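You operate a simulated robot arm through the tools that you are given. There is no shell and no other tool. Be economical: measure what you need, move in short steps, check, and stop when the job is done.

The job below is to be done with a simulated two-armed robot. You get a single attempt, and the scene is never put back.

## Task
Pick up the red out-of-use tag with one hand, pass it to the other hand and put it on the top board of the charging shelf.

The check looks at the end state, three seconds after you hand in, the way a careful person would. Anything else that was tipped, shoved, dropped, spilled or broken makes it a failure.

## Robot
Two 7-joint arms with two-finger parallel grippers on one trunk, on a base that drives. Base frame: it is fixed to the floor where the robot stands at the start and does not move with it; the origin is under the middle of the robot, x ahead of it, y to its left, z up. Lengths are in m, angles in degrees, forces in N, time in s.
The left shoulder is at the start at [0.039, 0.101, 1.161], the right one opposite. With the tool pointing down near the work surface each hand reaches from about 0.2 to 0.52 m from the robot's upright axis, wherever it stands, measured 20 degrees to its own side. Places, roughly: red out-of-use tag [2.5, 1, 0.75]; top board of the charging shelf (112x19 cm) [1, 1.18, 1.3]. Payload 2.4 kg a hand.
The TCP of each hand is the grasp point between the finger pads, 0.024 m short of the fingertips. In the tool frame z runs along the fingers and y along their closing line. The gripper opens to 0.068 m. The fingers are 0.017 m wide and 0.01 m thick; the gripper's body (0.04 by 0.07 m) begins 0.041 m behind the TCP.
Orientation is that of the tool frame in the base frame, as a unit quaternion [x, y, z, w]. With the fingers straight down and closing along the base's y, the tool's x points along the base's -x, its y along +y and its z along -z.

## Interface
- The arms move only by the tool servo_tool. It takes "left_plan", "right_plan" or both (then of equal length, played together; a hand with none holds still); each is a list of rows, each a list of 3 entries, a list of its own where there are three numbers: the turn, a rotation vector about the tool's x, y, z in units of 6 degrees (1.0 is 6 degrees), then the shift along the tool's x, y, z in units of 50 mm (1.0 is 50 mm), then the closure, from 0 (fully open) to 1 (shut). In form: [[[wx, wy, wz], [tx, ty, tz], claw], ...]. A call has 1 to 12 rows; each row shifts and turns the commanded pose from where the row before left it, along the tool's axes as they then stand. A call with a number of a shift or a turn outside -1 to 1 is refused whole. Each row takes 0.2 s and may step no farther than 0.05 m and 8.6 degrees from the row before; otherwise, or with a gripper value out of range, the whole call is refused. Where a pose cannot be reached the arm comes as near as it can. A force on the tool above 40 N (or 10 N above the force at the start of the call, whichever is more), or a blocked arm, ends the call early, and 0.2 s more pass. Each finger travels about 0.072 m/s and halts on what it meets, pressing with about 36 N; the grip force reading is that of the motor and also rises with nothing between the fingers. The clock runs only during rows and for 0.2 s after the last one: add rows that do not move to give the fingers time. It gives the time, the measured TCP pose, the force on the tool (base axes), the opening and the grip force at its end, in the units of the frame above (readings bear some noise), with the torque about the TCP (base axes, N m) and any sound that the robot's microphone picked up, and new pictures: "show" is both (left out), scene, wrist or none (wrist: the cameras of the hands that moved).
- Cameras (640 x 400 px; columns grow to the right, rows downward): "scene" is now at [0.1108, -0.0019, 1.3245]; the picture's right is [-0.01, -1.00, 0.00], its down [-0.65, 0.01, -0.76] and it looks along [0.76, -0.01, -0.65] (base axes); focal length 267 px, centre (320, 200). "left" rides on the left gripper at [0.084, -0.011, -0.075] in its tool frame; the picture's right is [0.13, 0.99, 0.00], its down [-0.60, 0.08, -0.79] and it looks along [-0.79, 0.10, 0.61] (tool axes); focal length 251 px, centre (320, 200). "right" rides on the right gripper at [0.084, 0.011, -0.075] in its tool frame; the picture's right is [-0.13, 0.99, 0.00], its down [-0.60, -0.08, -0.79] and it looks along [-0.79, -0.10, 0.61] (tool axes); focal length 251 px, centre (320, 200). There is no depth. A picture from a camera that has moved, and an enlarged one, comes with that camera's place and axes in the base frame and with its lens. The place of the scene camera against the robot may be out by one fixed shift of up to 0.018 m in any direction.
- move_column(by): slides the trunk up (or, below 0, down) by that many m; the arms and the scene camera ride with it, the base frame stays. It gives what a move gives, with no picture.
- base_move(legs): drives the robot by 1 to 6 legs, each [ahead, left, turn to the left] in m, m and degrees, along the robot's own axes; the way and the turn of a leg run together, so that a leg with both is an arc; at most 1.5 m and 180 degrees a leg. The arms and the cameras ride along, it lands a little off, and it stops where it bumps. It gives what a move gives, and a new picture of the scene camera.
- head_to(pan, tilt): turns the head with the scene camera to pan (to the left, within 86 degrees either way) and tilt (down, from -29 to 69), counted from straight ahead of the robot. It gives what a move gives, and a new picture of the scene camera.
- close_up(camera, box): a new picture of the part [left, top, right, bottom] of that camera's present view, enlarged. It takes no simulated time.
- close_job(): hands the job in; it is judged then, once.

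Go step by step. Nothing tells you exact positions but the pictures and the camera data: compare them with the known pose of the tool, close in by small moves and look again before you grip or let go. The budget is 135 turns and 274 pictures, counting those below and the enlarged ones. Unless the task says otherwise, let go and move clear before handing in, and close with one line.

The tools are called after ">>>" as name(argument=value, ...) on one line, values as JSON. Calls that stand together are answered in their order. servo_tool: Moves the arms, as the interface text tells. Its arguments: {"type":"object","properties":{"left_plan":{"type":"array","items":{"type":"array"}},"right_plan":{"type":"array","items":{"type":"array"}},"show":{"type":"string","enum":["both","scene","wrist","none"]}},"required":[]} The other tools are called the same way: move_column (by) slides the trunk up or down; base_move (legs) drives the base; head_to (pan, tilt) turns the head that bears the scene camera; close_up (camera, box) takes an enlarged picture of a part of a camera's view; close_job () hands the job in.

At the start:

```text
t: 0.0
left_position: [0.4007, 0.207, 1.1051]
left_ee_rot: [0.0, 1.0, 0.0, 0.001]
left_wrist_force: [-0.4, -0.4, 0.0]
left_wrist_torque: [-0.01, 0.0, -0.01]
left_gripper_width: 0.0678
left_grasp_force: 0.1
right_position: [0.4041, -0.2072, 1.1331]
right_ee_rot: [0.0, 1.0, 0.001, 0.0]
right_wrist_force: [0.0, 0.5, -0.1]
right_wrist_torque: [-0.01, -0.01, -0.01]
right_gripper_width: 0.0681
right_grasp_force: 0.1
trunk travel left (down, up): [-0.375, 0.475]
robot x, y, heading: [0.002, 0.0007, -0.1]
head pan, tilt: [-0.5, 40.5]
```

scene: 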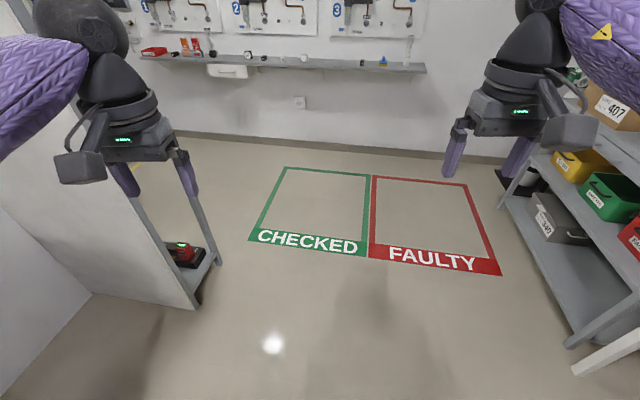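
right: 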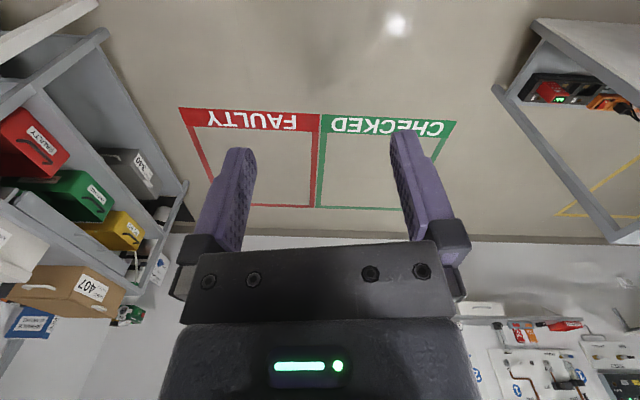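
left: 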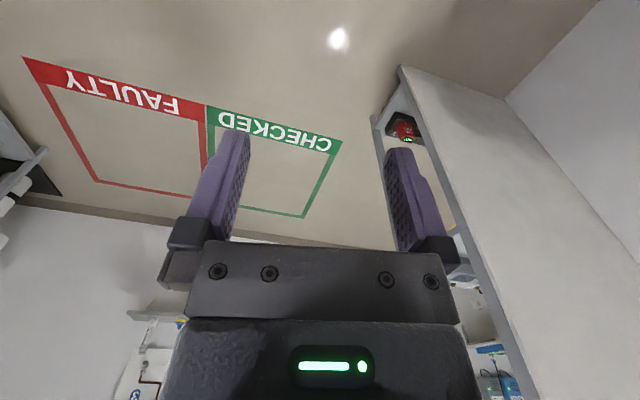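

I see a wall shelf ahead carrying small things and the charging shelf at left. I'll look closer at both before driving.

>>> close_up(camera="scene", box=[120, 20, 280, 120])

>>> head_to(pan=50, tilt=10)

```text
4.00 times, centred on (200, 70) of scene
camera zoom: at [0.1108, -0.0019, 1.3245], right [-0.01, -1.0, 0.0], down [-0.65, 0.01, -0.76], along [0.76, -0.01, -0.65], focal length 1066 px, centre (800, 720)
```

zoom: 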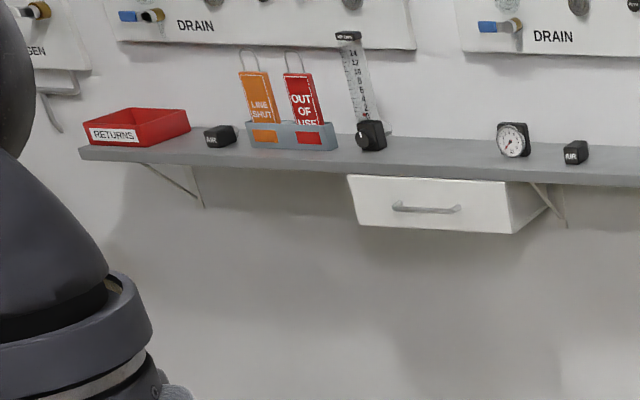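

```text
t: 1.2
left_position: [0.4008, 0.2073, 1.1044]
left_ee_rot: [0.0, 1.0, 0.0, 0.0]
left_wrist_force: [0.3, 0.0, 0.2]
left_wrist_torque: [0.02, 0.03, -0.01]
left_gripper_width: 0.0678
left_grasp_force: 0.1
right_position: [0.4029, -0.2065, 1.1325]
right_ee_rot: [0.0, 1.0, 0.0, 0.001]
right_wrist_force: [-0.2, 0.2, 0.2]
right_wrist_torque: [-0.01, 0.05, 0.01]
right_gripper_width: 0.068
right_grasp_force: 0.1
trunk travel left (down, up): [-0.375, 0.475]
robot x, y, heading: [-0.0002, -0.0029, -0.0]
head pan, tilt: [50.0, 10.0]
camera scene: at [0.086, 0.0701, 1.3729], right [0.77, -0.64, 0.0], down [-0.11, -0.13, -0.98], along [0.63, 0.75, -0.17], focal length 267 px, centre (320, 200)
```

scene: 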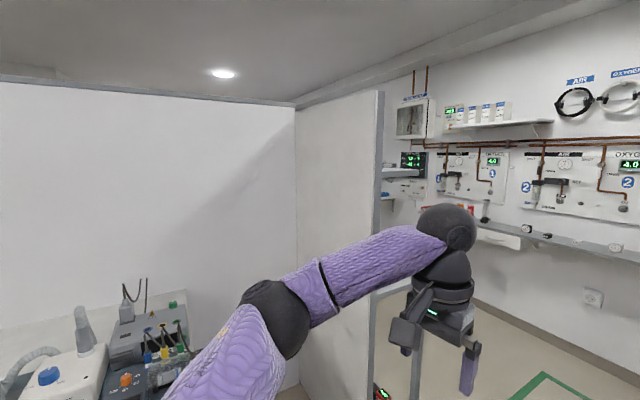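

The tag stands in a small holder on the wall shelf; the charging shelf is hidden behind a panel. I'll drive ahead and look left.

>>> base_move(legs=[[1.2, 0, 0]])

>>> head_to(pan=86, tilt=20)

>>> head_to(pan=40, tilt=30)

```text
t: 7.3
left_position: [1.5957, 0.2192, 1.1033]
left_ee_rot: [-0.005, 1.0, 0.0, 0.0]
left_wrist_force: [0.5, 1.0, 0.3]
left_wrist_torque: [-0.02, 0.0, 0.03]
left_gripper_width: 0.068
left_grasp_force: 0.0
right_position: [1.6, -0.1965, 1.134]
right_ee_rot: [-0.005, 1.0, 0.0, 0.0]
right_wrist_force: [-0.3, 0.3, -0.6]
right_wrist_torque: [-0.01, -0.03, 0.01]
right_gripper_width: 0.0681
right_grasp_force: 0.1
trunk travel left (down, up): [-0.375, 0.475]
robot x, y, heading: [1.194, 0.008, 0.5]
head pan, tilt: [50.0, 10.0]
camera scene: at [1.2815, 0.0773, 1.373], right [0.77, -0.63, 0.0], down [-0.11, -0.13, -0.98], along [0.63, 0.76, -0.17], focal length 267 px, centre (320, 200)
```

scene: 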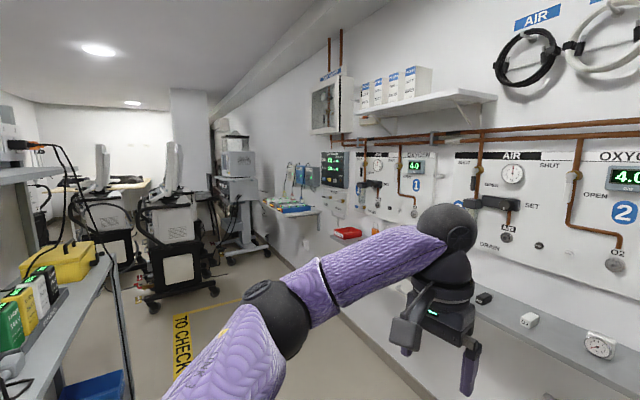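

```text
t: 8.3
left_position: [1.595, 0.2185, 1.1049]
left_ee_rot: [-0.005, 1.0, 0.0, 0.0]
left_wrist_force: [0.0, 1.1, 0.6]
left_wrist_torque: [-0.03, 0.0, 0.01]
left_gripper_width: 0.0679
left_grasp_force: 0.1
right_position: [1.6005, -0.1975, 1.133]
right_ee_rot: [-0.005, 1.0, 0.0, 0.0]
right_wrist_force: [0.1, 1.0, -0.1]
right_wrist_torque: [0.0, -0.01, 0.01]
right_gripper_width: 0.0678
right_grasp_force: 0.0
trunk travel left (down, up): [-0.375, 0.475]
robot x, y, heading: [1.1966, 0.007, 0.6]
head pan, tilt: [85.9, 20.0]
camera scene: at [1.228, 0.0984, 1.3567], right [1.0, -0.06, 0.0], down [-0.02, -0.34, -0.94], along [0.06, 0.94, -0.34], focal length 267 px, centre (320, 200)
```

scene: 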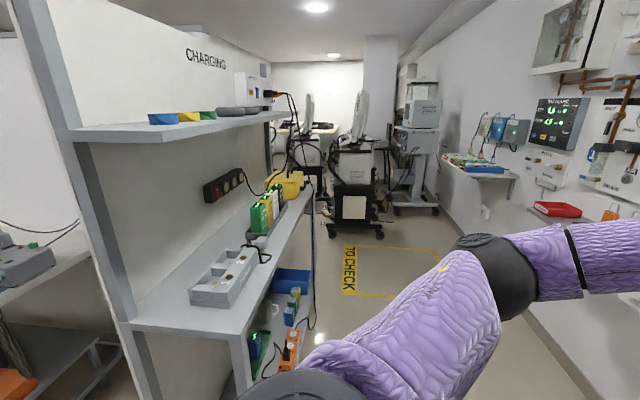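

```text
t: 9.4
left_position: [1.595, 0.218, 1.1042]
left_ee_rot: [-0.005, 1.0, 0.0, 0.0]
left_wrist_force: [1.0, 0.0, -0.3]
left_wrist_torque: [0.03, 0.01, 0.05]
left_gripper_width: 0.068
left_grasp_force: 0.1
right_position: [1.6, -0.1969, 1.1336]
right_ee_rot: [-0.005, 1.0, 0.0, 0.0]
right_wrist_force: [0.7, -0.2, 0.1]
right_wrist_torque: [-0.03, -0.01, -0.01]
right_gripper_width: 0.0677
right_grasp_force: 0.1
trunk travel left (down, up): [-0.375, 0.475]
robot x, y, heading: [1.1997, 0.0053, 0.6]
head pan, tilt: [40.0, 30.0]
camera scene: at [1.2909, 0.0643, 1.3406], right [0.65, -0.76, 0.0], down [-0.38, -0.33, -0.87], along [0.66, 0.56, -0.5], focal length 267 px, centre (320, 200)
```

scene: 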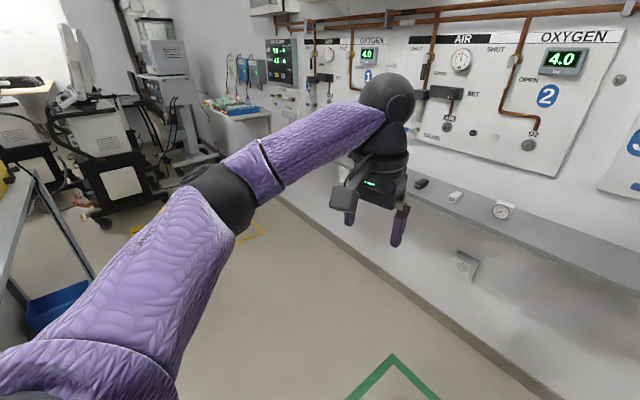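

The charging shelf's top board runs along y at x≈1, facing +x, with a free near end. I'll now drive toward the tag and look.

>>> base_move(legs=[[0.55, 0, -0.6], [0, 0.8, 0]])

>>> head_to(pan=8, tilt=40)

```text
t: 16.6
left_position: [2.1513, 1.0375, 1.1049]
left_ee_rot: [-0.007, 1.0, 0.0, 0.0]
left_wrist_force: [-0.8, 0.4, 0.1]
left_wrist_torque: [-0.01, 0.02, 0.03]
left_gripper_width: 0.0678
left_grasp_force: 0.1
right_position: [2.1589, 0.6227, 1.1338]
right_ee_rot: [-0.006, 1.0, 0.0, 0.0]
right_wrist_force: [0.6, -0.3, -0.7]
right_wrist_torque: [-0.01, -0.02, 0.01]
right_gripper_width: 0.0679
right_grasp_force: 0.2
trunk travel left (down, up): [-0.375, 0.475]
robot x, y, heading: [1.7517, 0.8291, 1.1]
head pan, tilt: [40.0, 30.0]
camera scene: at [1.8469, 0.8834, 1.3406], right [0.65, -0.76, 0.0], down [-0.38, -0.33, -0.87], along [0.66, 0.57, -0.5], focal length 267 px, centre (320, 200)
```

scene: 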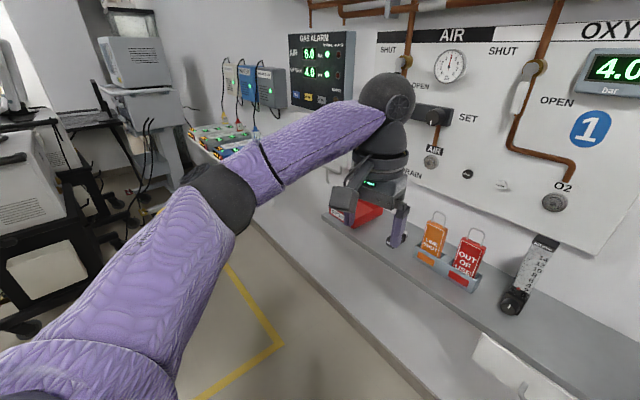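

```text
t: 17.6
left_position: [2.151, 1.0369, 1.1054]
left_ee_rot: [-0.007, 1.0, 0.0, 0.0]
left_wrist_force: [0.4, 0.2, -0.5]
left_wrist_torque: [0.04, 0.03, 0.03]
left_gripper_width: 0.068
left_grasp_force: 0.0
right_position: [2.1575, 0.6234, 1.134]
right_ee_rot: [-0.006, 1.0, 0.0, 0.0]
right_wrist_force: [0.0, 0.3, 0.3]
right_wrist_torque: [0.0, -0.01, -0.03]
right_gripper_width: 0.0681
right_grasp_force: 0.0
trunk travel left (down, up): [-0.375, 0.475]
robot x, y, heading: [1.752, 0.8258, 0.9]
head pan, tilt: [8.0, 40.0]
camera scene: at [1.8624, 0.8372, 1.3253], right [0.15, -0.99, 0.0], down [-0.64, -0.1, -0.77], along [0.76, 0.12, -0.64], focal length 267 px, centre (320, 200)
```

scene: 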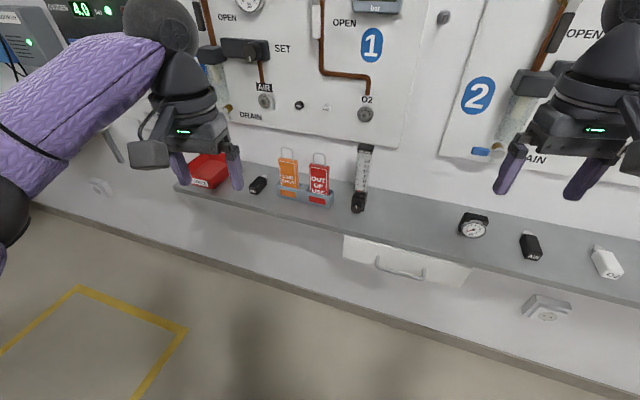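

>>> close_up(camera="scene", box=[260, 130, 388, 210])

```text
5.00 times, centred on (324, 170) of scene
camera zoom: at [1.8624, 0.8372, 1.3253], right [0.15, -0.99, 0.0], down [-0.64, -0.1, -0.77], along [0.76, 0.12, -0.64], focal length 1333 px, centre (300, 350)
```

zoom: 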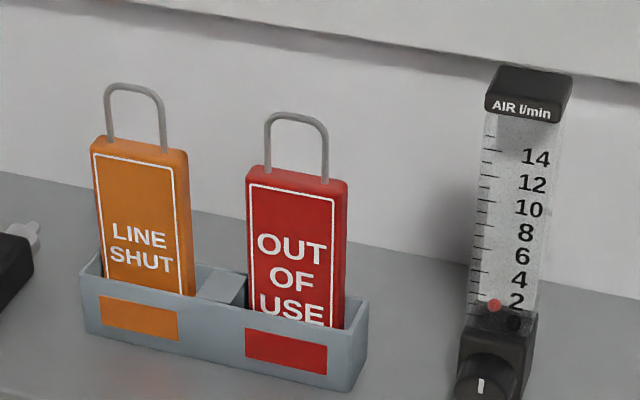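

The tag seems at about (2.51, 0.94, 0.86) with a wire shackle on top. I'll check with the left wrist camera for a second view line.

>>> close_up(camera="left", box=[160, 60, 480, 260])

>>> close_up(camera="right", box=[320, 60, 640, 260])

```text
2.00 times, centred on (320, 160) of left
camera zoom: at [2.067, 1.0266, 1.1807], right [-0.14, 0.99, 0.0], down [0.6, 0.09, 0.79], along [0.78, 0.11, -0.61], focal length 503 px, centre (320, 280)
```

zoom: 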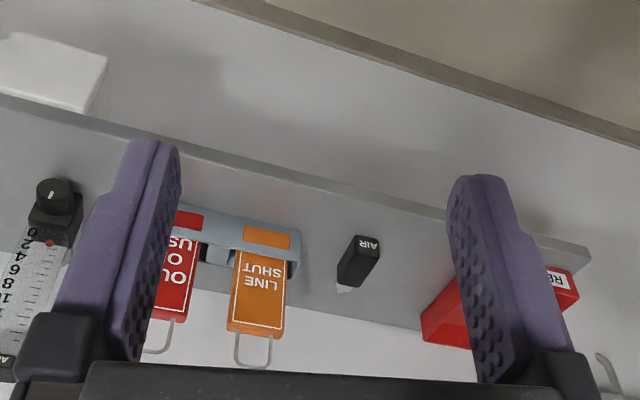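

```text
2.00 times, centred on (480, 160) of right
camera zoom: at [2.073, 0.6331, 1.2081], right [0.12, 0.99, 0.0], down [0.61, -0.07, 0.79], along [0.79, -0.09, -0.61], focal length 503 px, centre (0, 280)
```

zoom: 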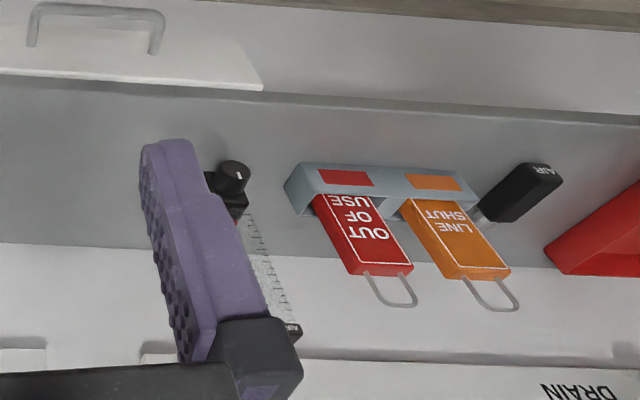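

Triangulation puts the red tag's body top at about (2.46, 0.933, 0.935), body about 50 mm wide, with a shackle about 45 mm high. I'll drive closer so that the left hand can take the shackle from above.

>>> base_move(legs=[[0.26, -0.06, -0.9]])

>>> head_to(pan=15, tilt=45)

>>> close_up(camera="left", box=[0, 0, 640, 400])

```text
t: 19.4
left_position: [2.4124, 0.9729, 1.105]
left_ee_rot: [0.0, 1.0, 0.0, -0.001]
left_wrist_force: [0.1, -0.6, 0.2]
left_wrist_torque: [-0.04, 0.04, 0.01]
left_gripper_width: 0.0679
left_grasp_force: 0.0
right_position: [2.4148, 0.5576, 1.1333]
right_ee_rot: [-0.001, 1.0, 0.0, 0.0]
right_wrist_force: [-0.3, -0.3, -1.2]
right_wrist_torque: [-0.01, 0.02, 0.0]
right_gripper_width: 0.068
right_grasp_force: 0.0
trunk travel left (down, up): [-0.375, 0.475]
robot x, y, heading: [2.0137, 0.767, -0.1]
head pan, tilt: [8.0, 40.0]
camera scene: at [2.1223, 0.7768, 1.3252], right [0.14, -0.99, 0.0], down [-0.64, -0.09, -0.77], along [0.76, 0.11, -0.64], focal length 267 px, centre (320, 200)
```

scene: 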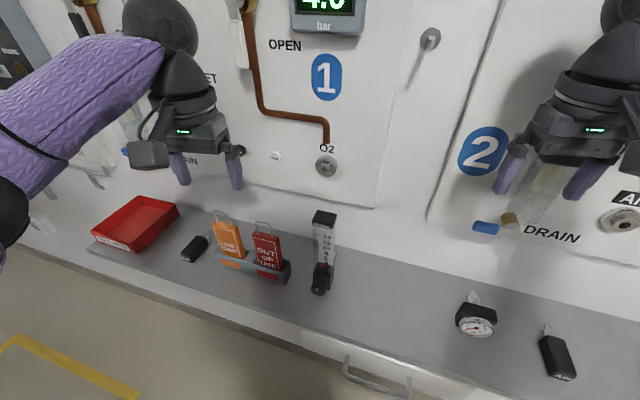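

```text
t: 20.1
left_position: [2.4121, 0.9732, 1.1047]
left_ee_rot: [0.0, 1.0, 0.001, 0.0]
left_wrist_force: [1.0, 0.4, 0.5]
left_wrist_torque: [0.0, -0.01, 0.0]
left_gripper_width: 0.0677
left_grasp_force: 0.0
right_position: [2.4146, 0.5589, 1.1337]
right_ee_rot: [0.0, 1.0, 0.0, 0.0]
right_wrist_force: [-0.2, -0.2, -0.1]
right_wrist_torque: [0.0, -0.01, -0.03]
right_gripper_width: 0.0681
right_grasp_force: 0.1
trunk travel left (down, up): [-0.375, 0.475]
robot x, y, heading: [2.0107, 0.7643, -0.0]
head pan, tilt: [15.0, 45.0]
camera scene: at [2.1162, 0.7861, 1.318], right [0.26, -0.97, 0.0], down [-0.68, -0.18, -0.71], along [0.68, 0.18, -0.71], focal length 267 px, centre (320, 200)
```

scene: 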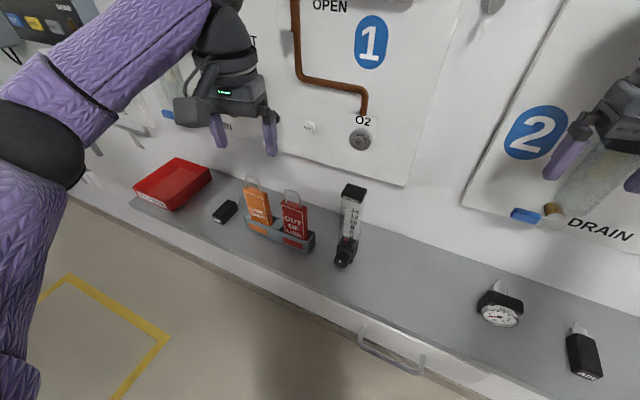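

```text
1.00 times, centred on (320, 200) of left (not enlarged: the box is as wide or as high as the picture)
camera zoom: at [2.3288, 0.9639, 1.1807], right [-0.13, 0.99, 0.0], down [0.6, 0.08, 0.79], along [0.79, 0.1, -0.61], focal length 251 px, centre (320, 200)
```

zoom: 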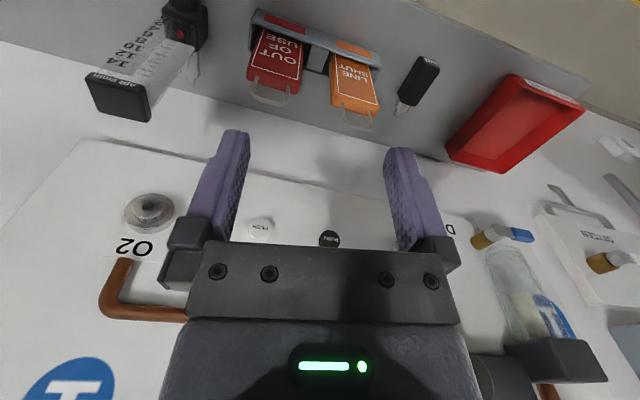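

The wrist view agrees (shackle top about (2.462, 0.934, 0.975)). I'll move the left hand above it.

>>> servo_tool(left_plan=[[[0, 0, 0], [-0.5, -0.39, 0], 0], [[0, 0, 0], [-0.5, -0.39, 0.4], 0], [[0, 0, 0], [0, 0, 0.6], 0], [[0, 0, 0], [0, 0, 0], 0]])

>>> close_up(camera="scene", box=[200, 120, 360, 260])

```text
t: 21.1
left_position: [2.4655, 0.934, 1.0527]
left_ee_rot: [0.001, 1.0, 0.0, 0.0]
left_wrist_force: [-0.5, 0.5, -0.6]
left_wrist_torque: [0.0, -0.01, -0.02]
left_gripper_width: 0.0682
left_grasp_force: 0.0
right_position: [2.4144, 0.5597, 1.1335]
right_ee_rot: [-0.001, 1.0, 0.001, 0.0]
right_wrist_force: [0.2, 0.5, -0.2]
right_wrist_torque: [-0.02, -0.02, 0.02]
right_gripper_width: 0.0681
right_grasp_force: 0.0
trunk travel left (down, up): [-0.375, 0.475]
robot x, y, heading: [2.0083, 0.764, 0.0]
head pan, tilt: [15.0, 45.0]
camera scene: at [2.1161, 0.7862, 1.318], right [0.26, -0.97, 0.0], down [-0.68, -0.18, -0.71], along [0.68, 0.18, -0.71], focal length 267 px, centre (320, 200)
camera left: at [2.3807, 0.9249, 1.1291], right [-0.13, 0.99, 0.0], down [0.6, 0.08, 0.79], along [0.79, 0.1, -0.61], focal length 251 px, centre (320, 200)
```

scene: 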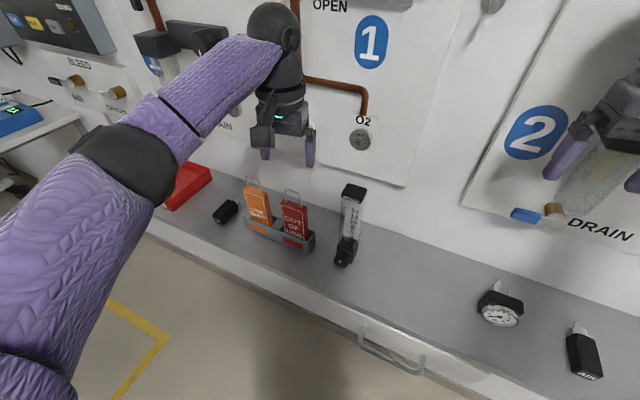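
left: 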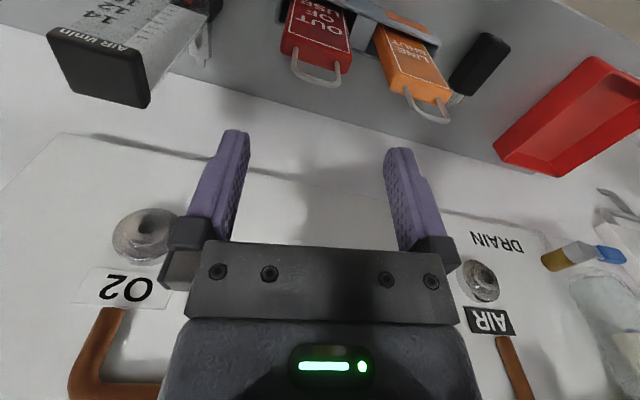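

```text
2.86 times, centred on (280, 190) of scene
camera zoom: at [2.1161, 0.7862, 1.318], right [0.26, -0.97, 0.0], down [-0.68, -0.18, -0.71], along [0.68, 0.18, -0.71], focal length 762 px, centre (434, 229)
```

zoom: 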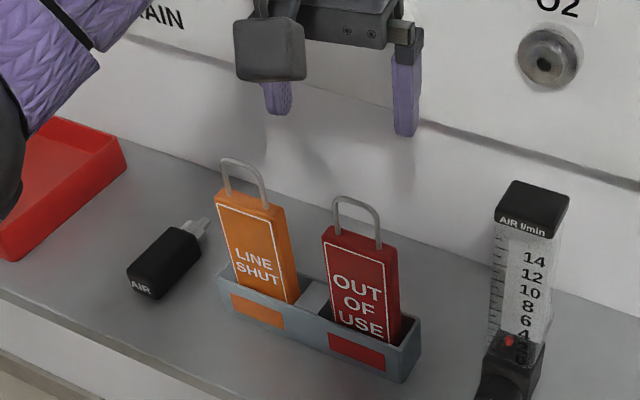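

The hand is centred on the shackle. I'll descend part way and check.

>>> servo_tool(left_plan=[[[0, 0, 0], [0.06, 0, 0.5], 0], [[0, 0, 0], [0, 0, 0.5], 0], [[0, 0, 0], [0, 0, 0], 0]])

>>> close_up(camera="scene", box=[230, 120, 350, 260])

```text
t: 21.9
left_position: [2.4605, 0.9352, 1.0044]
left_ee_rot: [0.001, 1.0, 0.0, 0.0]
left_wrist_force: [0.3, -0.4, 0.9]
left_wrist_torque: [-0.02, 0.01, 0.0]
left_gripper_width: 0.0682
left_grasp_force: 0.1
right_position: [2.4135, 0.5595, 1.1333]
right_ee_rot: [0.0, 1.0, 0.0, -0.001]
right_wrist_force: [0.7, 0.5, 0.4]
right_wrist_torque: [-0.02, 0.01, -0.01]
right_gripper_width: 0.0677
right_grasp_force: 0.0
trunk travel left (down, up): [-0.375, 0.475]
robot x, y, heading: [2.011, 0.7637, -0.0]
head pan, tilt: [15.0, 45.0]
camera scene: at [2.1162, 0.7861, 1.318], right [0.26, -0.97, 0.0], down [-0.68, -0.18, -0.71], along [0.68, 0.18, -0.71], focal length 267 px, centre (320, 200)
camera left: at [2.3772, 0.9255, 1.0801], right [-0.13, 0.99, 0.0], down [0.6, 0.08, 0.79], along [0.79, 0.1, -0.61], focal length 251 px, centre (320, 200)
```

scene: 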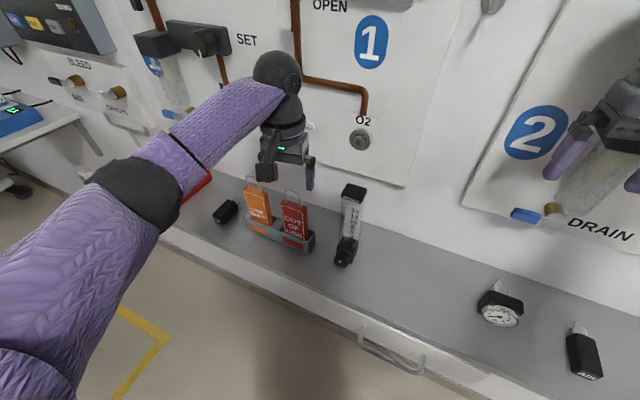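
left: 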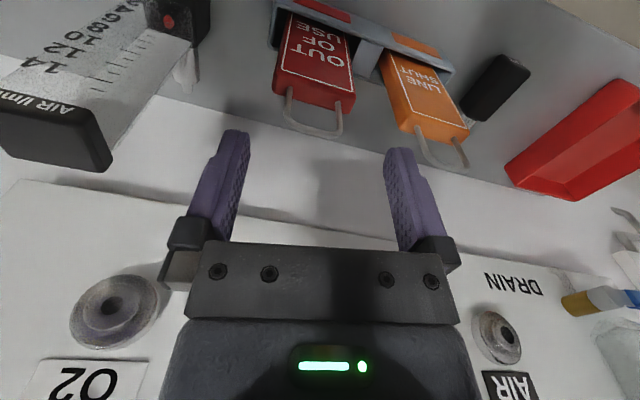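

```text
2.86 times, centred on (290, 190) of scene
camera zoom: at [2.1162, 0.7861, 1.318], right [0.26, -0.97, 0.0], down [-0.68, -0.18, -0.71], along [0.68, 0.18, -0.71], focal length 762 px, centre (406, 229)
```

zoom: 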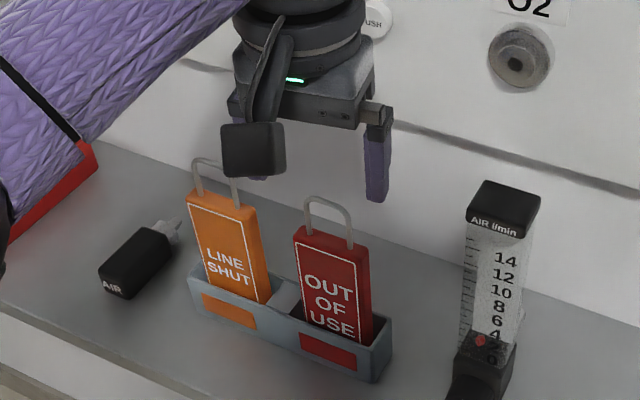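

Alignment is good. I'll descend the last 4 cm and look before closing.

>>> servo_tool(left_plan=[[[0, 0, 0], [0, -0.04, 0.42], 0], [[0, 0, 0], [0, 0, 0.4], 0], [[0, 0, 0], [0, 0, 0], 0]])

>>> close_up(camera="scene", box=[230, 120, 350, 260])

```text
t: 22.7
left_position: [2.4603, 0.933, 0.9633]
left_ee_rot: [-0.001, 1.0, 0.0, 0.0]
left_wrist_force: [0.8, -0.1, -0.2]
left_wrist_torque: [0.0, 0.03, 0.02]
left_gripper_width: 0.0683
left_grasp_force: 0.1
right_position: [2.4139, 0.5592, 1.1328]
right_ee_rot: [0.0, 1.0, 0.0, 0.001]
right_wrist_force: [0.5, -0.3, 0.2]
right_wrist_torque: [0.01, 0.04, -0.01]
right_gripper_width: 0.0684
right_grasp_force: 0.1
trunk travel left (down, up): [-0.375, 0.475]
robot x, y, heading: [2.0151, 0.7711, -0.1]
head pan, tilt: [15.0, 45.0]
camera scene: at [2.1162, 0.7861, 1.318], right [0.26, -0.97, 0.0], down [-0.68, -0.18, -0.71], along [0.68, 0.18, -0.71], focal length 267 px, centre (320, 200)
camera left: at [2.377, 0.9235, 1.0386], right [-0.13, 0.99, 0.0], down [0.6, 0.08, 0.79], along [0.79, 0.1, -0.61], focal length 251 px, centre (320, 200)
```

scene: 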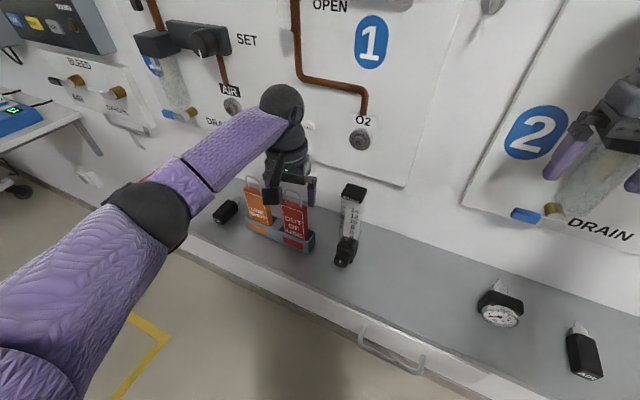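
left: 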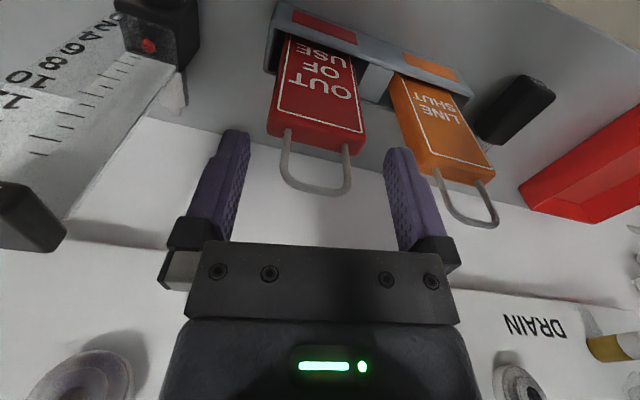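

```text
2.86 times, centred on (290, 190) of scene
camera zoom: at [2.1162, 0.7861, 1.318], right [0.26, -0.97, 0.0], down [-0.68, -0.18, -0.71], along [0.68, 0.18, -0.71], focal length 762 px, centre (406, 229)
```

zoom: 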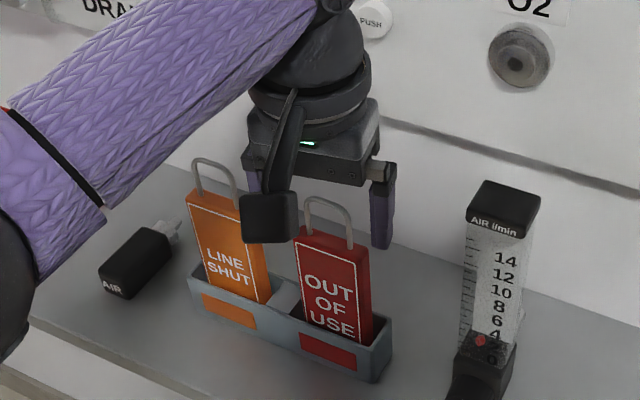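

The shackle lies between the pads with the tips just above the tag body. Closing now.

>>> servo_tool(left_plan=[[[0, 0, 0], [0, 0, 0.04], 0.3], [[0, 0, 0], [0, 0, 0], 0.6], [[0, 0, 0], [0, 0, 0], 1], [[0, 0, 0], [0, 0, 0], 1], [[0, 0, 0], [0, 0, 0], 1]])

>>> close_up(camera="left", box=[220, 60, 420, 240])

```text
t: 23.9
left_position: [2.46, 0.933, 0.9618]
left_ee_rot: [0.0, 1.0, -0.001, 0.0]
left_wrist_force: [0.4, -0.5, -0.1]
left_wrist_torque: [0.02, -0.01, -0.02]
left_gripper_width: 0.0348
left_grasp_force: 36.2
right_position: [2.4149, 0.5589, 1.1335]
right_ee_rot: [0.0, 1.0, 0.0, 0.0]
right_wrist_force: [1.3, 0.4, 0.1]
right_wrist_torque: [0.01, 0.01, 0.01]
right_gripper_width: 0.0679
right_grasp_force: 0.1
trunk travel left (down, up): [-0.375, 0.475]
robot x, y, heading: [2.0123, 0.7666, -0.3]
head pan, tilt: [15.0, 45.0]
camera scene: at [2.1162, 0.7861, 1.318], right [0.26, -0.97, 0.0], down [-0.68, -0.18, -0.71], along [0.68, 0.18, -0.71], focal length 267 px, centre (320, 200)
camera left: at [2.3765, 0.9231, 1.0371], right [-0.13, 0.99, 0.0], down [0.6, 0.08, 0.79], along [0.79, 0.1, -0.61], focal length 251 px, centre (320, 200)
```

scene: 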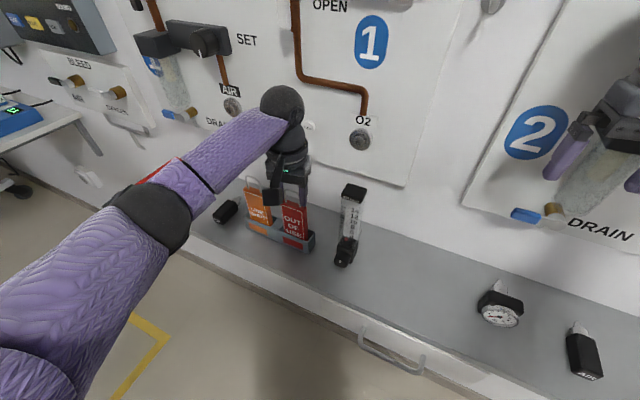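
left: 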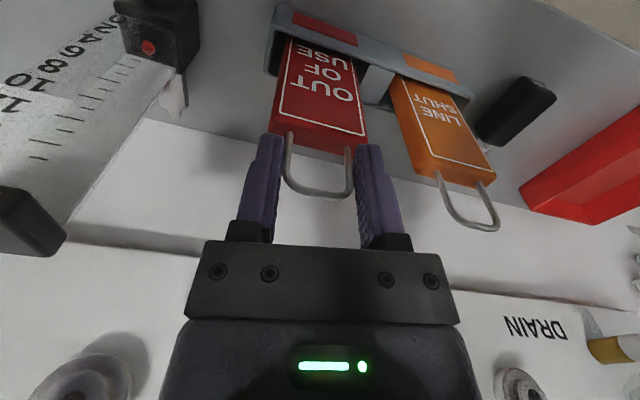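

```text
2.22 times, centred on (320, 150) of left
camera zoom: at [2.3765, 0.9231, 1.0371], right [-0.13, 0.99, 0.0], down [0.6, 0.08, 0.79], along [0.79, 0.1, -0.61], focal length 559 px, centre (320, 311)
```

zoom: 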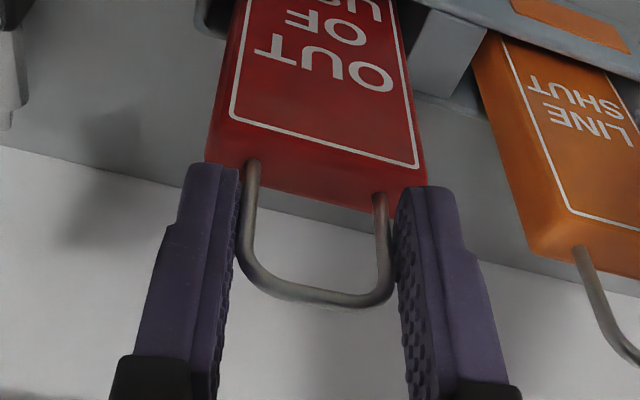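

The shackle is gripped at 35 mm. Lifting straight up out of the slot.

>>> servo_tool(left_plan=[[[0, 0, 0], [0, 0, -0.2], 1], [[0, 0, 0], [0, 0, -0.4], 1], [[0, 0, 0], [0, 0, -0.4], 1], [[0, 0, 0], [0, 0, -0.5], 1], [[0, 0, 0], [0, 0, -0.5], 1], [[0, 0, 0], [0, 0, -0.5], 1], [[0, 0, 0], [0, 0, 0], 1]])

```text
t: 25.5
left_position: [2.4597, 0.9326, 1.0872]
left_ee_rot: [0.0, 1.0, 0.0, -0.001]
left_wrist_force: [0.0, -0.1, -0.5]
left_wrist_torque: [0.0, -0.01, -0.01]
left_gripper_width: 0.035
left_grasp_force: 36.1
right_position: [2.4156, 0.559, 1.1346]
right_ee_rot: [-0.001, 1.0, -0.001, 0.0]
right_wrist_force: [-0.7, -0.7, 0.2]
right_wrist_torque: [0.0, -0.02, 0.0]
right_gripper_width: 0.0677
right_grasp_force: 0.0
trunk travel left (down, up): [-0.375, 0.475]
robot x, y, heading: [2.0119, 0.767, 0.1]
head pan, tilt: [15.0, 45.0]
camera scene: at [2.1162, 0.7861, 1.318], right [0.26, -0.97, 0.0], down [-0.68, -0.18, -0.71], along [0.68, 0.18, -0.71], focal length 267 px, centre (320, 200)
camera left: at [2.3759, 0.9224, 1.1632], right [-0.13, 0.99, 0.0], down [0.6, 0.08, 0.79], along [0.79, 0.1, -0.61], focal length 251 px, centre (320, 200)
```

scene: 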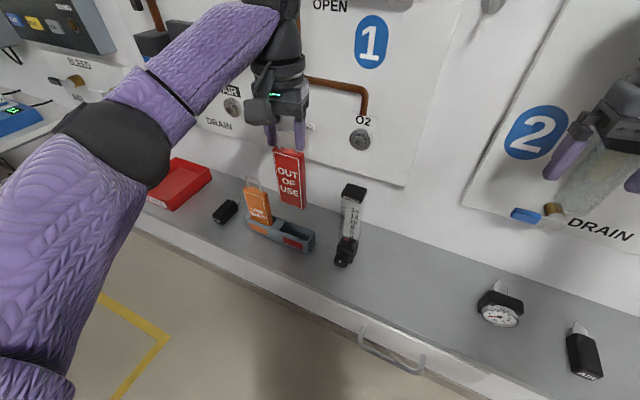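
left: 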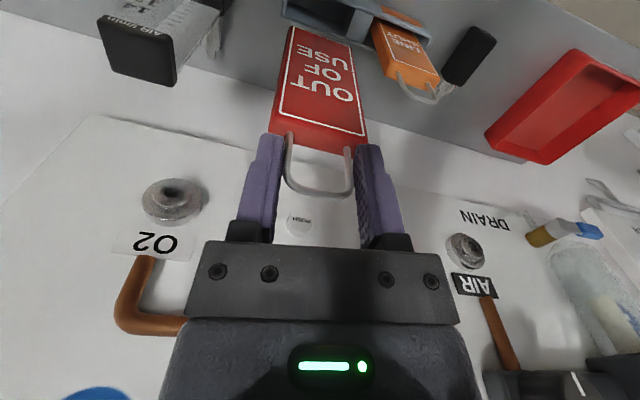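

The tag hangs cleanly from the left hand. I'll raise it a bit more and back away from the wall for the handover.

>>> servo_tool(left_plan=[[[0, 0, 0], [0, 0, -0.5], 1], [[0, 0, 0], [0, 0, -0.5], 1], [[0, 0, 0], [0, 0, -0.5], 1], [[0, 0, 0], [0, 0, 0], 1]], show="none")

>>> base_move(legs=[[-0.3, 0, 0], [0, -0.2, 0]])

```text
t: 26.5
left_position: [2.4591, 0.9325, 1.1622]
left_ee_rot: [0.0, 1.0, 0.0, 0.0]
left_wrist_force: [0.8, -0.5, 0.2]
left_wrist_torque: [-0.03, -0.01, 0.01]
left_gripper_width: 0.0353
left_grasp_force: 36.2
right_position: [2.4146, 0.5577, 1.1343]
right_ee_rot: [0.0, 1.0, 0.0, 0.0]
right_wrist_force: [0.3, 0.4, -0.9]
right_wrist_torque: [-0.01, 0.0, -0.03]
right_gripper_width: 0.0679
right_grasp_force: 0.1
trunk travel left (down, up): [-0.375, 0.475]
robot x, y, heading: [2.0142, 0.7654, -0.3]
head pan, tilt: [15.0, 45.0]
```

```text
t: 29.8
left_position: [2.1595, 0.7286, 1.1607]
left_ee_rot: [-0.001, 1.0, 0.0, 0.0]
left_wrist_force: [0.4, -0.7, 0.2]
left_wrist_torque: [0.05, 0.03, -0.01]
left_gripper_width: 0.0352
left_grasp_force: 35.7
right_position: [2.1165, 0.3544, 1.1341]
right_ee_rot: [-0.001, 1.0, 0.0, 0.0]
right_wrist_force: [-0.5, -0.1, 0.7]
right_wrist_torque: [0.01, -0.02, -0.02]
right_gripper_width: 0.0681
right_grasp_force: 0.0
trunk travel left (down, up): [-0.375, 0.475]
robot x, y, heading: [1.7141, 0.5602, 0.0]
head pan, tilt: [15.0, 45.0]
camera scene: at [1.8177, 0.5815, 1.318], right [0.26, -0.97, 0.0], down [-0.68, -0.18, -0.71], along [0.68, 0.18, -0.71], focal length 267 px, centre (320, 200)
```

scene: 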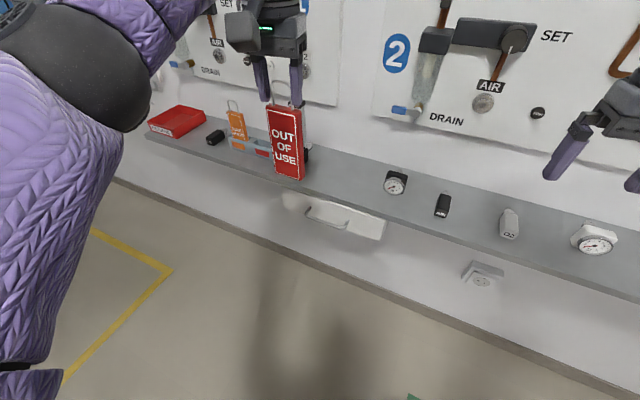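

We're clear of the wall. For the handover I'll pitch the right hand up to horizontal, while the left brings the tag toward the middle and turns it 30°.

>>> servo_tool(left_plan=[[[0, 0, -0.5], [0, -0.2, 0], 1], [[0, 0, -0.5], [0, -0.2, 0], 1], [[0, 0, -0.5], [0, -0.2, 0], 1], [[0, 0, -0.5], [0, -0.2, 0], 1], [[0, 0, -0.5], [0, -0.2, 0], 1], [[0, 0, -0.5], [0, -0.2, 0], 1], [[0, 0, -0.5], [0, -0.2, 0], 1], [[0, 0, -0.5], [0, -0.2, 0], 1], [[0, 0, -0.5], [0, 0, 0], 1], [[0, 0, -0.5], [0, 0, 0], 1], [[0, 0, 0], [0, 0, 0], 1], [[0, 0, 0], [0, 0, 0], 1]], right_plan=[[[0, -1, 0], [0, 0, 0], 0], [[0, -1, 0], [0, 0, 0], 0], [[0, -1, 0], [0, 0, 0], 0], [[0, -1, 0], [0, 0, 0], 0], [[0, -1, 0], [0, 0, 0], 0], [[0, -1, 0], [0, 0, 0], 0], [[0, -1, 0], [0, 0, 0], 0], [[0, -1, 0], [0, 0, 0], 0], [[0, -1, 0], [0, 0, 0], 0], [[0, -1, 0], [0, 0, 0], 0], [[0, -1, 0], [0, 0, 0], 0], [[0, -1, 0], [0, 0, 0], 0]])

```text
t: 32.4
left_position: [2.1754, 0.651, 1.1607]
left_ee_rot: [-0.26, 0.966, 0.001, 0.0]
left_wrist_force: [0.4, -0.2, -0.3]
left_wrist_torque: [0.0, -0.02, 0.01]
left_gripper_width: 0.0352
left_grasp_force: 35.9
right_position: [2.1161, 0.3547, 1.1344]
right_ee_rot: [0.0, 0.808, 0.0, 0.589]
right_wrist_force: [-0.4, 0.4, -0.1]
right_wrist_torque: [0.0, -0.02, 0.03]
right_gripper_width: 0.0682
right_grasp_force: 0.0
trunk travel left (down, up): [-0.375, 0.475]
robot x, y, heading: [1.7115, 0.563, 0.0]
head pan, tilt: [15.0, 45.0]
camera scene: at [1.8176, 0.5821, 1.318], right [0.26, -0.97, 0.0], down [-0.68, -0.18, -0.71], along [0.68, 0.18, -0.71], focal length 267 px, centre (320, 200)
camera right: at [2.0182, 0.3659, 1.0763], right [0.04, 0.99, 0.12], down [-0.57, -0.08, 0.82], along [0.82, -0.1, 0.56], focal length 251 px, centre (320, 200)
camera left: at [2.108, 0.6003, 1.237], right [-0.61, 0.79, 0.0], down [0.48, 0.37, 0.79], along [0.63, 0.48, -0.61], focal length 251 px, centre (320, 200)
```

scene: 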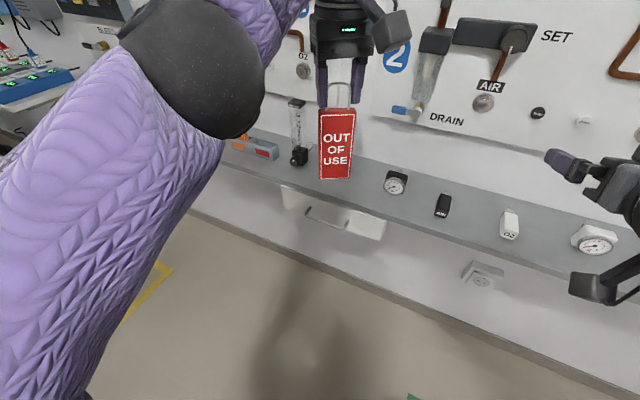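
right: 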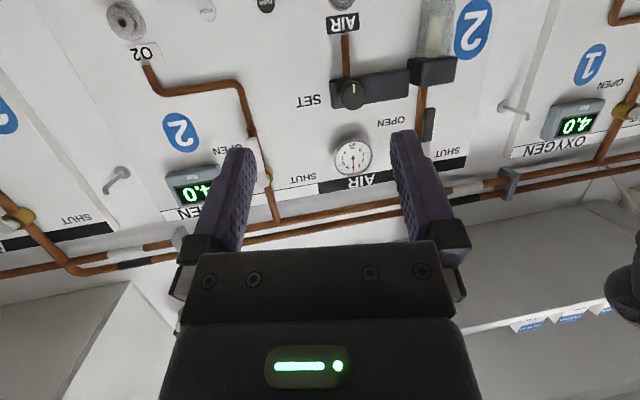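
left: 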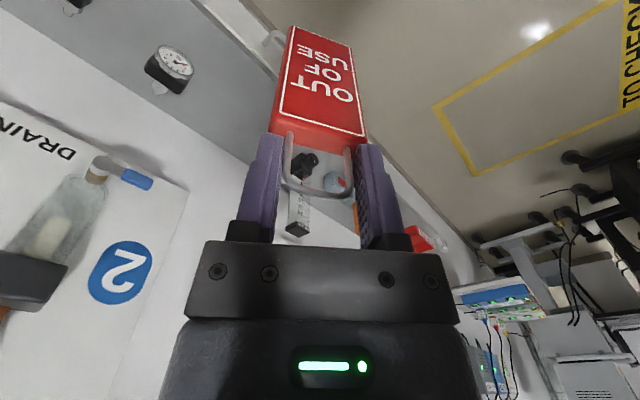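

The left hand has turned the tag properly. I'll finish turning the right hand to horizontal and 30° inward.

>>> servo_tool(right_plan=[[[0, -1, 0], [0, 0, 0], 0], [[0, -1, 0], [0, 0, 0], 0], [[0, -1, 0], [0, 0, 0], 0], [[-1, 0, 0], [0, 0, 0], 0], [[-1, 0, 0], [0, 0, 0], 0], [[-1, 0, 0], [0, 0, 0], 0], [[-1, 0, 0], [0, 0, 0], 0], [[-1, 0, 0], [0, 0, 0], 0], [[0, 0, 0], [0, 0, 0], 0]], show="none")

>>> head_to(pan=-5, tilt=35)

```text
t: 34.4
left_position: [2.175, 0.651, 1.1599]
left_ee_rot: [-0.259, 0.966, 0.0, 0.0]
left_wrist_force: [0.1, -0.4, 0.1]
left_wrist_torque: [0.04, 0.02, 0.01]
left_gripper_width: 0.0352
left_grasp_force: 36.2
right_position: [2.1154, 0.3543, 1.1343]
right_ee_rot: [-0.164, 0.75, 0.203, 0.608]
right_wrist_force: [0.6, -0.3, 0.9]
right_wrist_torque: [0.04, -0.02, -0.03]
right_gripper_width: 0.0678
right_grasp_force: 0.0
right hand out of reach, approached as far as the arm can: row 2, 3
trunk travel left (down, up): [-0.375, 0.475]
robot x, y, heading: [1.7118, 0.5641, 0.0]
head pan, tilt: [15.0, 45.0]
```

```text
t: 35.2
left_position: [2.1755, 0.6508, 1.1615]
left_ee_rot: [-0.26, 0.966, 0.001, 0.0]
left_wrist_force: [-0.3, -0.3, -1.8]
left_wrist_torque: [-0.04, -0.03, 0.02]
left_gripper_width: 0.0352
left_grasp_force: 36.0
right_position: [2.115, 0.3547, 1.133]
right_ee_rot: [-0.164, 0.751, 0.202, 0.608]
right_wrist_force: [-0.1, 0.1, 0.6]
right_wrist_torque: [-0.02, -0.02, 0.03]
right_gripper_width: 0.0682
right_grasp_force: 0.0
trunk travel left (down, up): [-0.375, 0.475]
robot x, y, heading: [1.7166, 0.5616, -0.2]
head pan, tilt: [-5.0, 35.0]
camera scene: at [1.8268, 0.5534, 1.3328], right [-0.09, -1.0, 0.0], down [-0.57, 0.05, -0.82], along [0.82, -0.07, -0.57], focal length 267 px, centre (320, 200)
```

scene: 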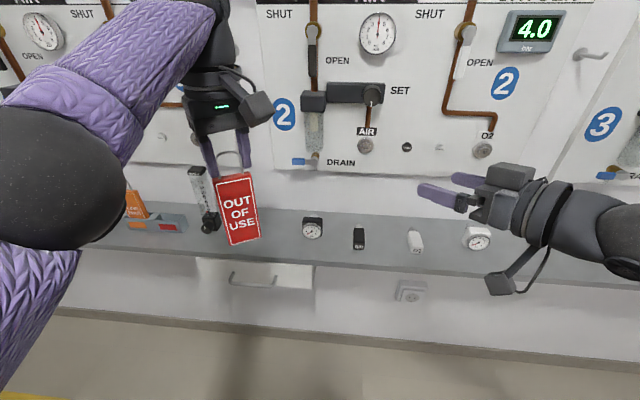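

The right hand stops about 10° short of horizontal here. I'll move it to the pre-handover point and then correct its orientation there.

>>> servo_tool(right_plan=[[[0, 0, 0], [0.256, 0.728, 0.263], 0], [[0, 0, 0], [0.256, 0.728, 0.263], 0], [[0, 0, 0], [0.256, 0.728, 0.263], 0], [[0, 0, 0], [0.256, 0.728, 0.263], 0], [[0, 0, 0], [0.256, 0.728, 0.263], 0], [[0, 0, 0], [0.256, 0.728, 0.263], 0], [[0, 0, 0], [0, 0, 0], 0]])

```text
t: 36.8
left_position: [2.175, 0.651, 1.1605]
left_ee_rot: [-0.26, 0.966, 0.0, 0.0]
left_wrist_force: [0.4, -0.2, -1.2]
left_wrist_torque: [-0.01, -0.01, 0.02]
left_gripper_width: 0.0351
left_grasp_force: 36.3
right_position: [2.0752, 0.5275, 1.0838]
right_ee_rot: [-0.163, 0.751, 0.201, 0.607]
right_wrist_force: [-0.5, 0.4, 0.1]
right_wrist_torque: [0.04, 0.02, 0.0]
right_gripper_width: 0.0681
right_grasp_force: 0.0
right hand out of reach, approached as far as the arm can: row 5, 6
trunk travel left (down, up): [-0.375, 0.475]
robot x, y, heading: [1.7133, 0.5647, 0.0]
head pan, tilt: [-5.0, 35.0]
camera scene: at [1.8269, 0.5533, 1.3328], right [-0.09, -1.0, 0.0], down [-0.57, 0.05, -0.82], along [0.82, -0.07, -0.57], focal length 267 px, centre (320, 200)
camera right: at [1.9874, 0.4997, 1.0153], right [-0.46, 0.86, 0.23], down [-0.51, -0.47, 0.73], along [0.73, 0.22, 0.65], focal length 251 px, centre (320, 200)
```

scene: 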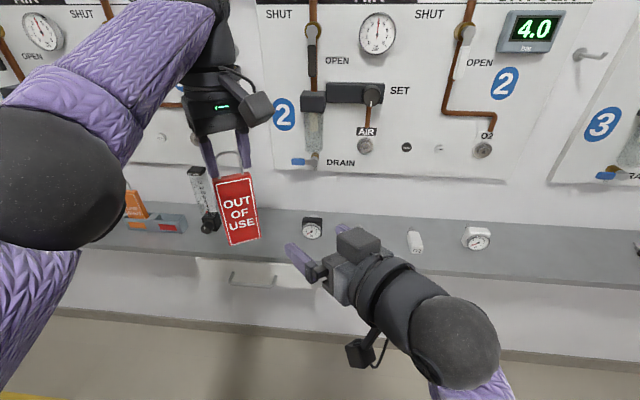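
right: 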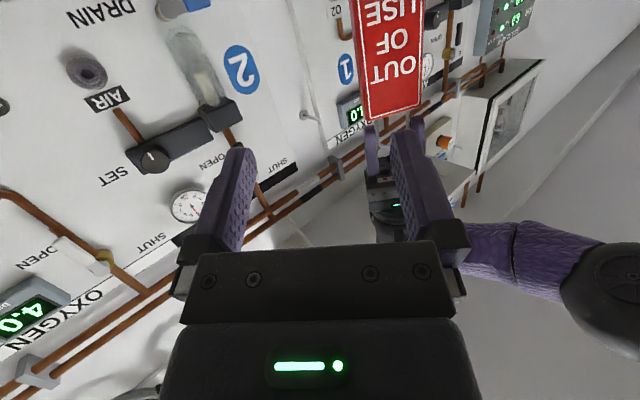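

The spot is too near the body for the right arm. I'll shift the handover point farther ahead with the left hand and correct the right hand's roll.

>>> servo_tool(left_plan=[[[0, 0, 0], [-0.09, -0.45, 0], 1], [[0, 0, 0], [-0.09, -0.45, 0], 1], [[0, 0, 0], [-0.09, -0.45, 0], 1], [[0, 0, 0], [-0.09, -0.45, 0], 1], [[0, 0, 0], [0, 0, 0], 1]], right_plan=[[[0, 0, -0.5], [0, 0, 0], 0], [[0, 0, -0.5], [0, 0, 0], 0], [[0, 0, 0], [0, 0, 0], 0], [[0, 0, 0], [0, 0, 0], 0], [[0, 0, 0], [0, 0, 0], 0]], show="scene")

```text
t: 38.0
left_position: [2.1723, 0.6114, 1.1503]
left_ee_rot: [-0.259, 0.966, 0.001, 0.0]
left_wrist_force: [-0.2, 0.2, -0.5]
left_wrist_torque: [0.01, 0.0, 0.01]
left_gripper_width: 0.0352
left_grasp_force: 35.8
left hand out of reach, approached as far as the arm can: row 1, 2, 3, 4
right_position: [2.0741, 0.5277, 1.0826]
right_ee_rot: [-0.203, 0.74, 0.17, 0.618]
right_wrist_force: [0.3, 0.3, 0.6]
right_wrist_torque: [0.0, -0.04, -0.02]
right_gripper_width: 0.068
right_grasp_force: 0.2
trunk travel left (down, up): [-0.375, 0.475]
robot x, y, heading: [1.7086, 0.5628, 0.4]
head pan, tilt: [-5.0, 35.0]
camera scene: at [1.8268, 0.5535, 1.3328], right [-0.09, -1.0, 0.0], down [-0.57, 0.05, -0.82], along [0.82, -0.07, -0.57], focal length 267 px, centre (320, 200)
```

scene: 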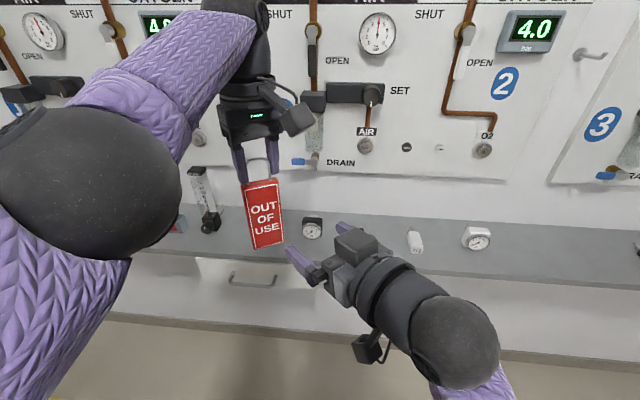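

The left hand has reached its limit but the tag is nearly in line with the right hand now. I'll align the right hand laterally while advancing partway.

>>> servo_tool(right_plan=[[[0, 0, 0], [0, 0, 0.4], 0], [[0, 0, 0], [0.03, 0.21, 0.2], 0], [[0, 0, 0], [0.03, 0.21, 0.1], 0], [[0, 0, 0], [0, 0, 0], 0]])

```text
t: 39.0
left_position: [2.1731, 0.612, 1.1505]
left_ee_rot: [-0.26, 0.966, 0.0, 0.0]
left_wrist_force: [0.4, -0.8, 0.1]
left_wrist_torque: [0.01, 0.0, 0.01]
left_gripper_width: 0.0354
left_grasp_force: 35.8
right_position: [2.075, 0.5288, 1.0827]
right_ee_rot: [-0.201, 0.741, 0.168, 0.617]
right_wrist_force: [0.3, -0.6, -0.1]
right_wrist_torque: [0.01, 0.03, -0.02]
right_gripper_width: 0.0681
right_grasp_force: 0.1
right hand out of reach, approached as far as the arm can: row 1, 2, 3
trunk travel left (down, up): [-0.375, 0.475]
robot x, y, heading: [1.7112, 0.5644, 0.0]
head pan, tilt: [-5.0, 35.0]
camera scene: at [1.8268, 0.5534, 1.3328], right [-0.09, -1.0, 0.0], down [-0.57, 0.05, -0.82], along [0.82, -0.07, -0.57], focal length 267 px, centre (320, 200)
camera right: at [1.9918, 0.4919, 1.0131], right [-0.49, 0.86, 0.13], down [-0.54, -0.41, 0.74], along [0.69, 0.29, 0.66], focal length 251 px, centre (320, 200)
```

scene: 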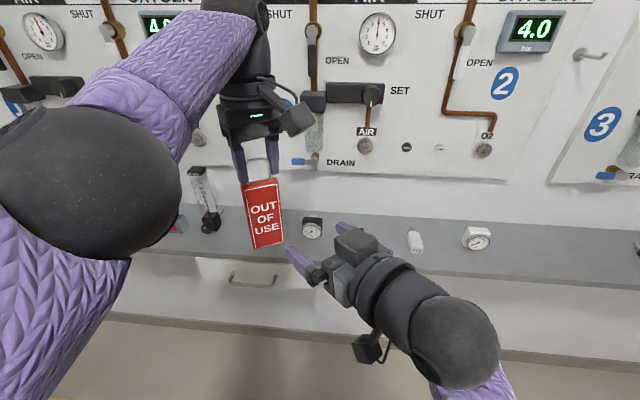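
right: 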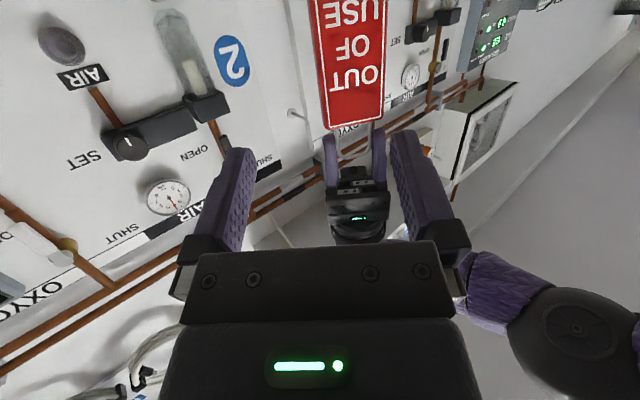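

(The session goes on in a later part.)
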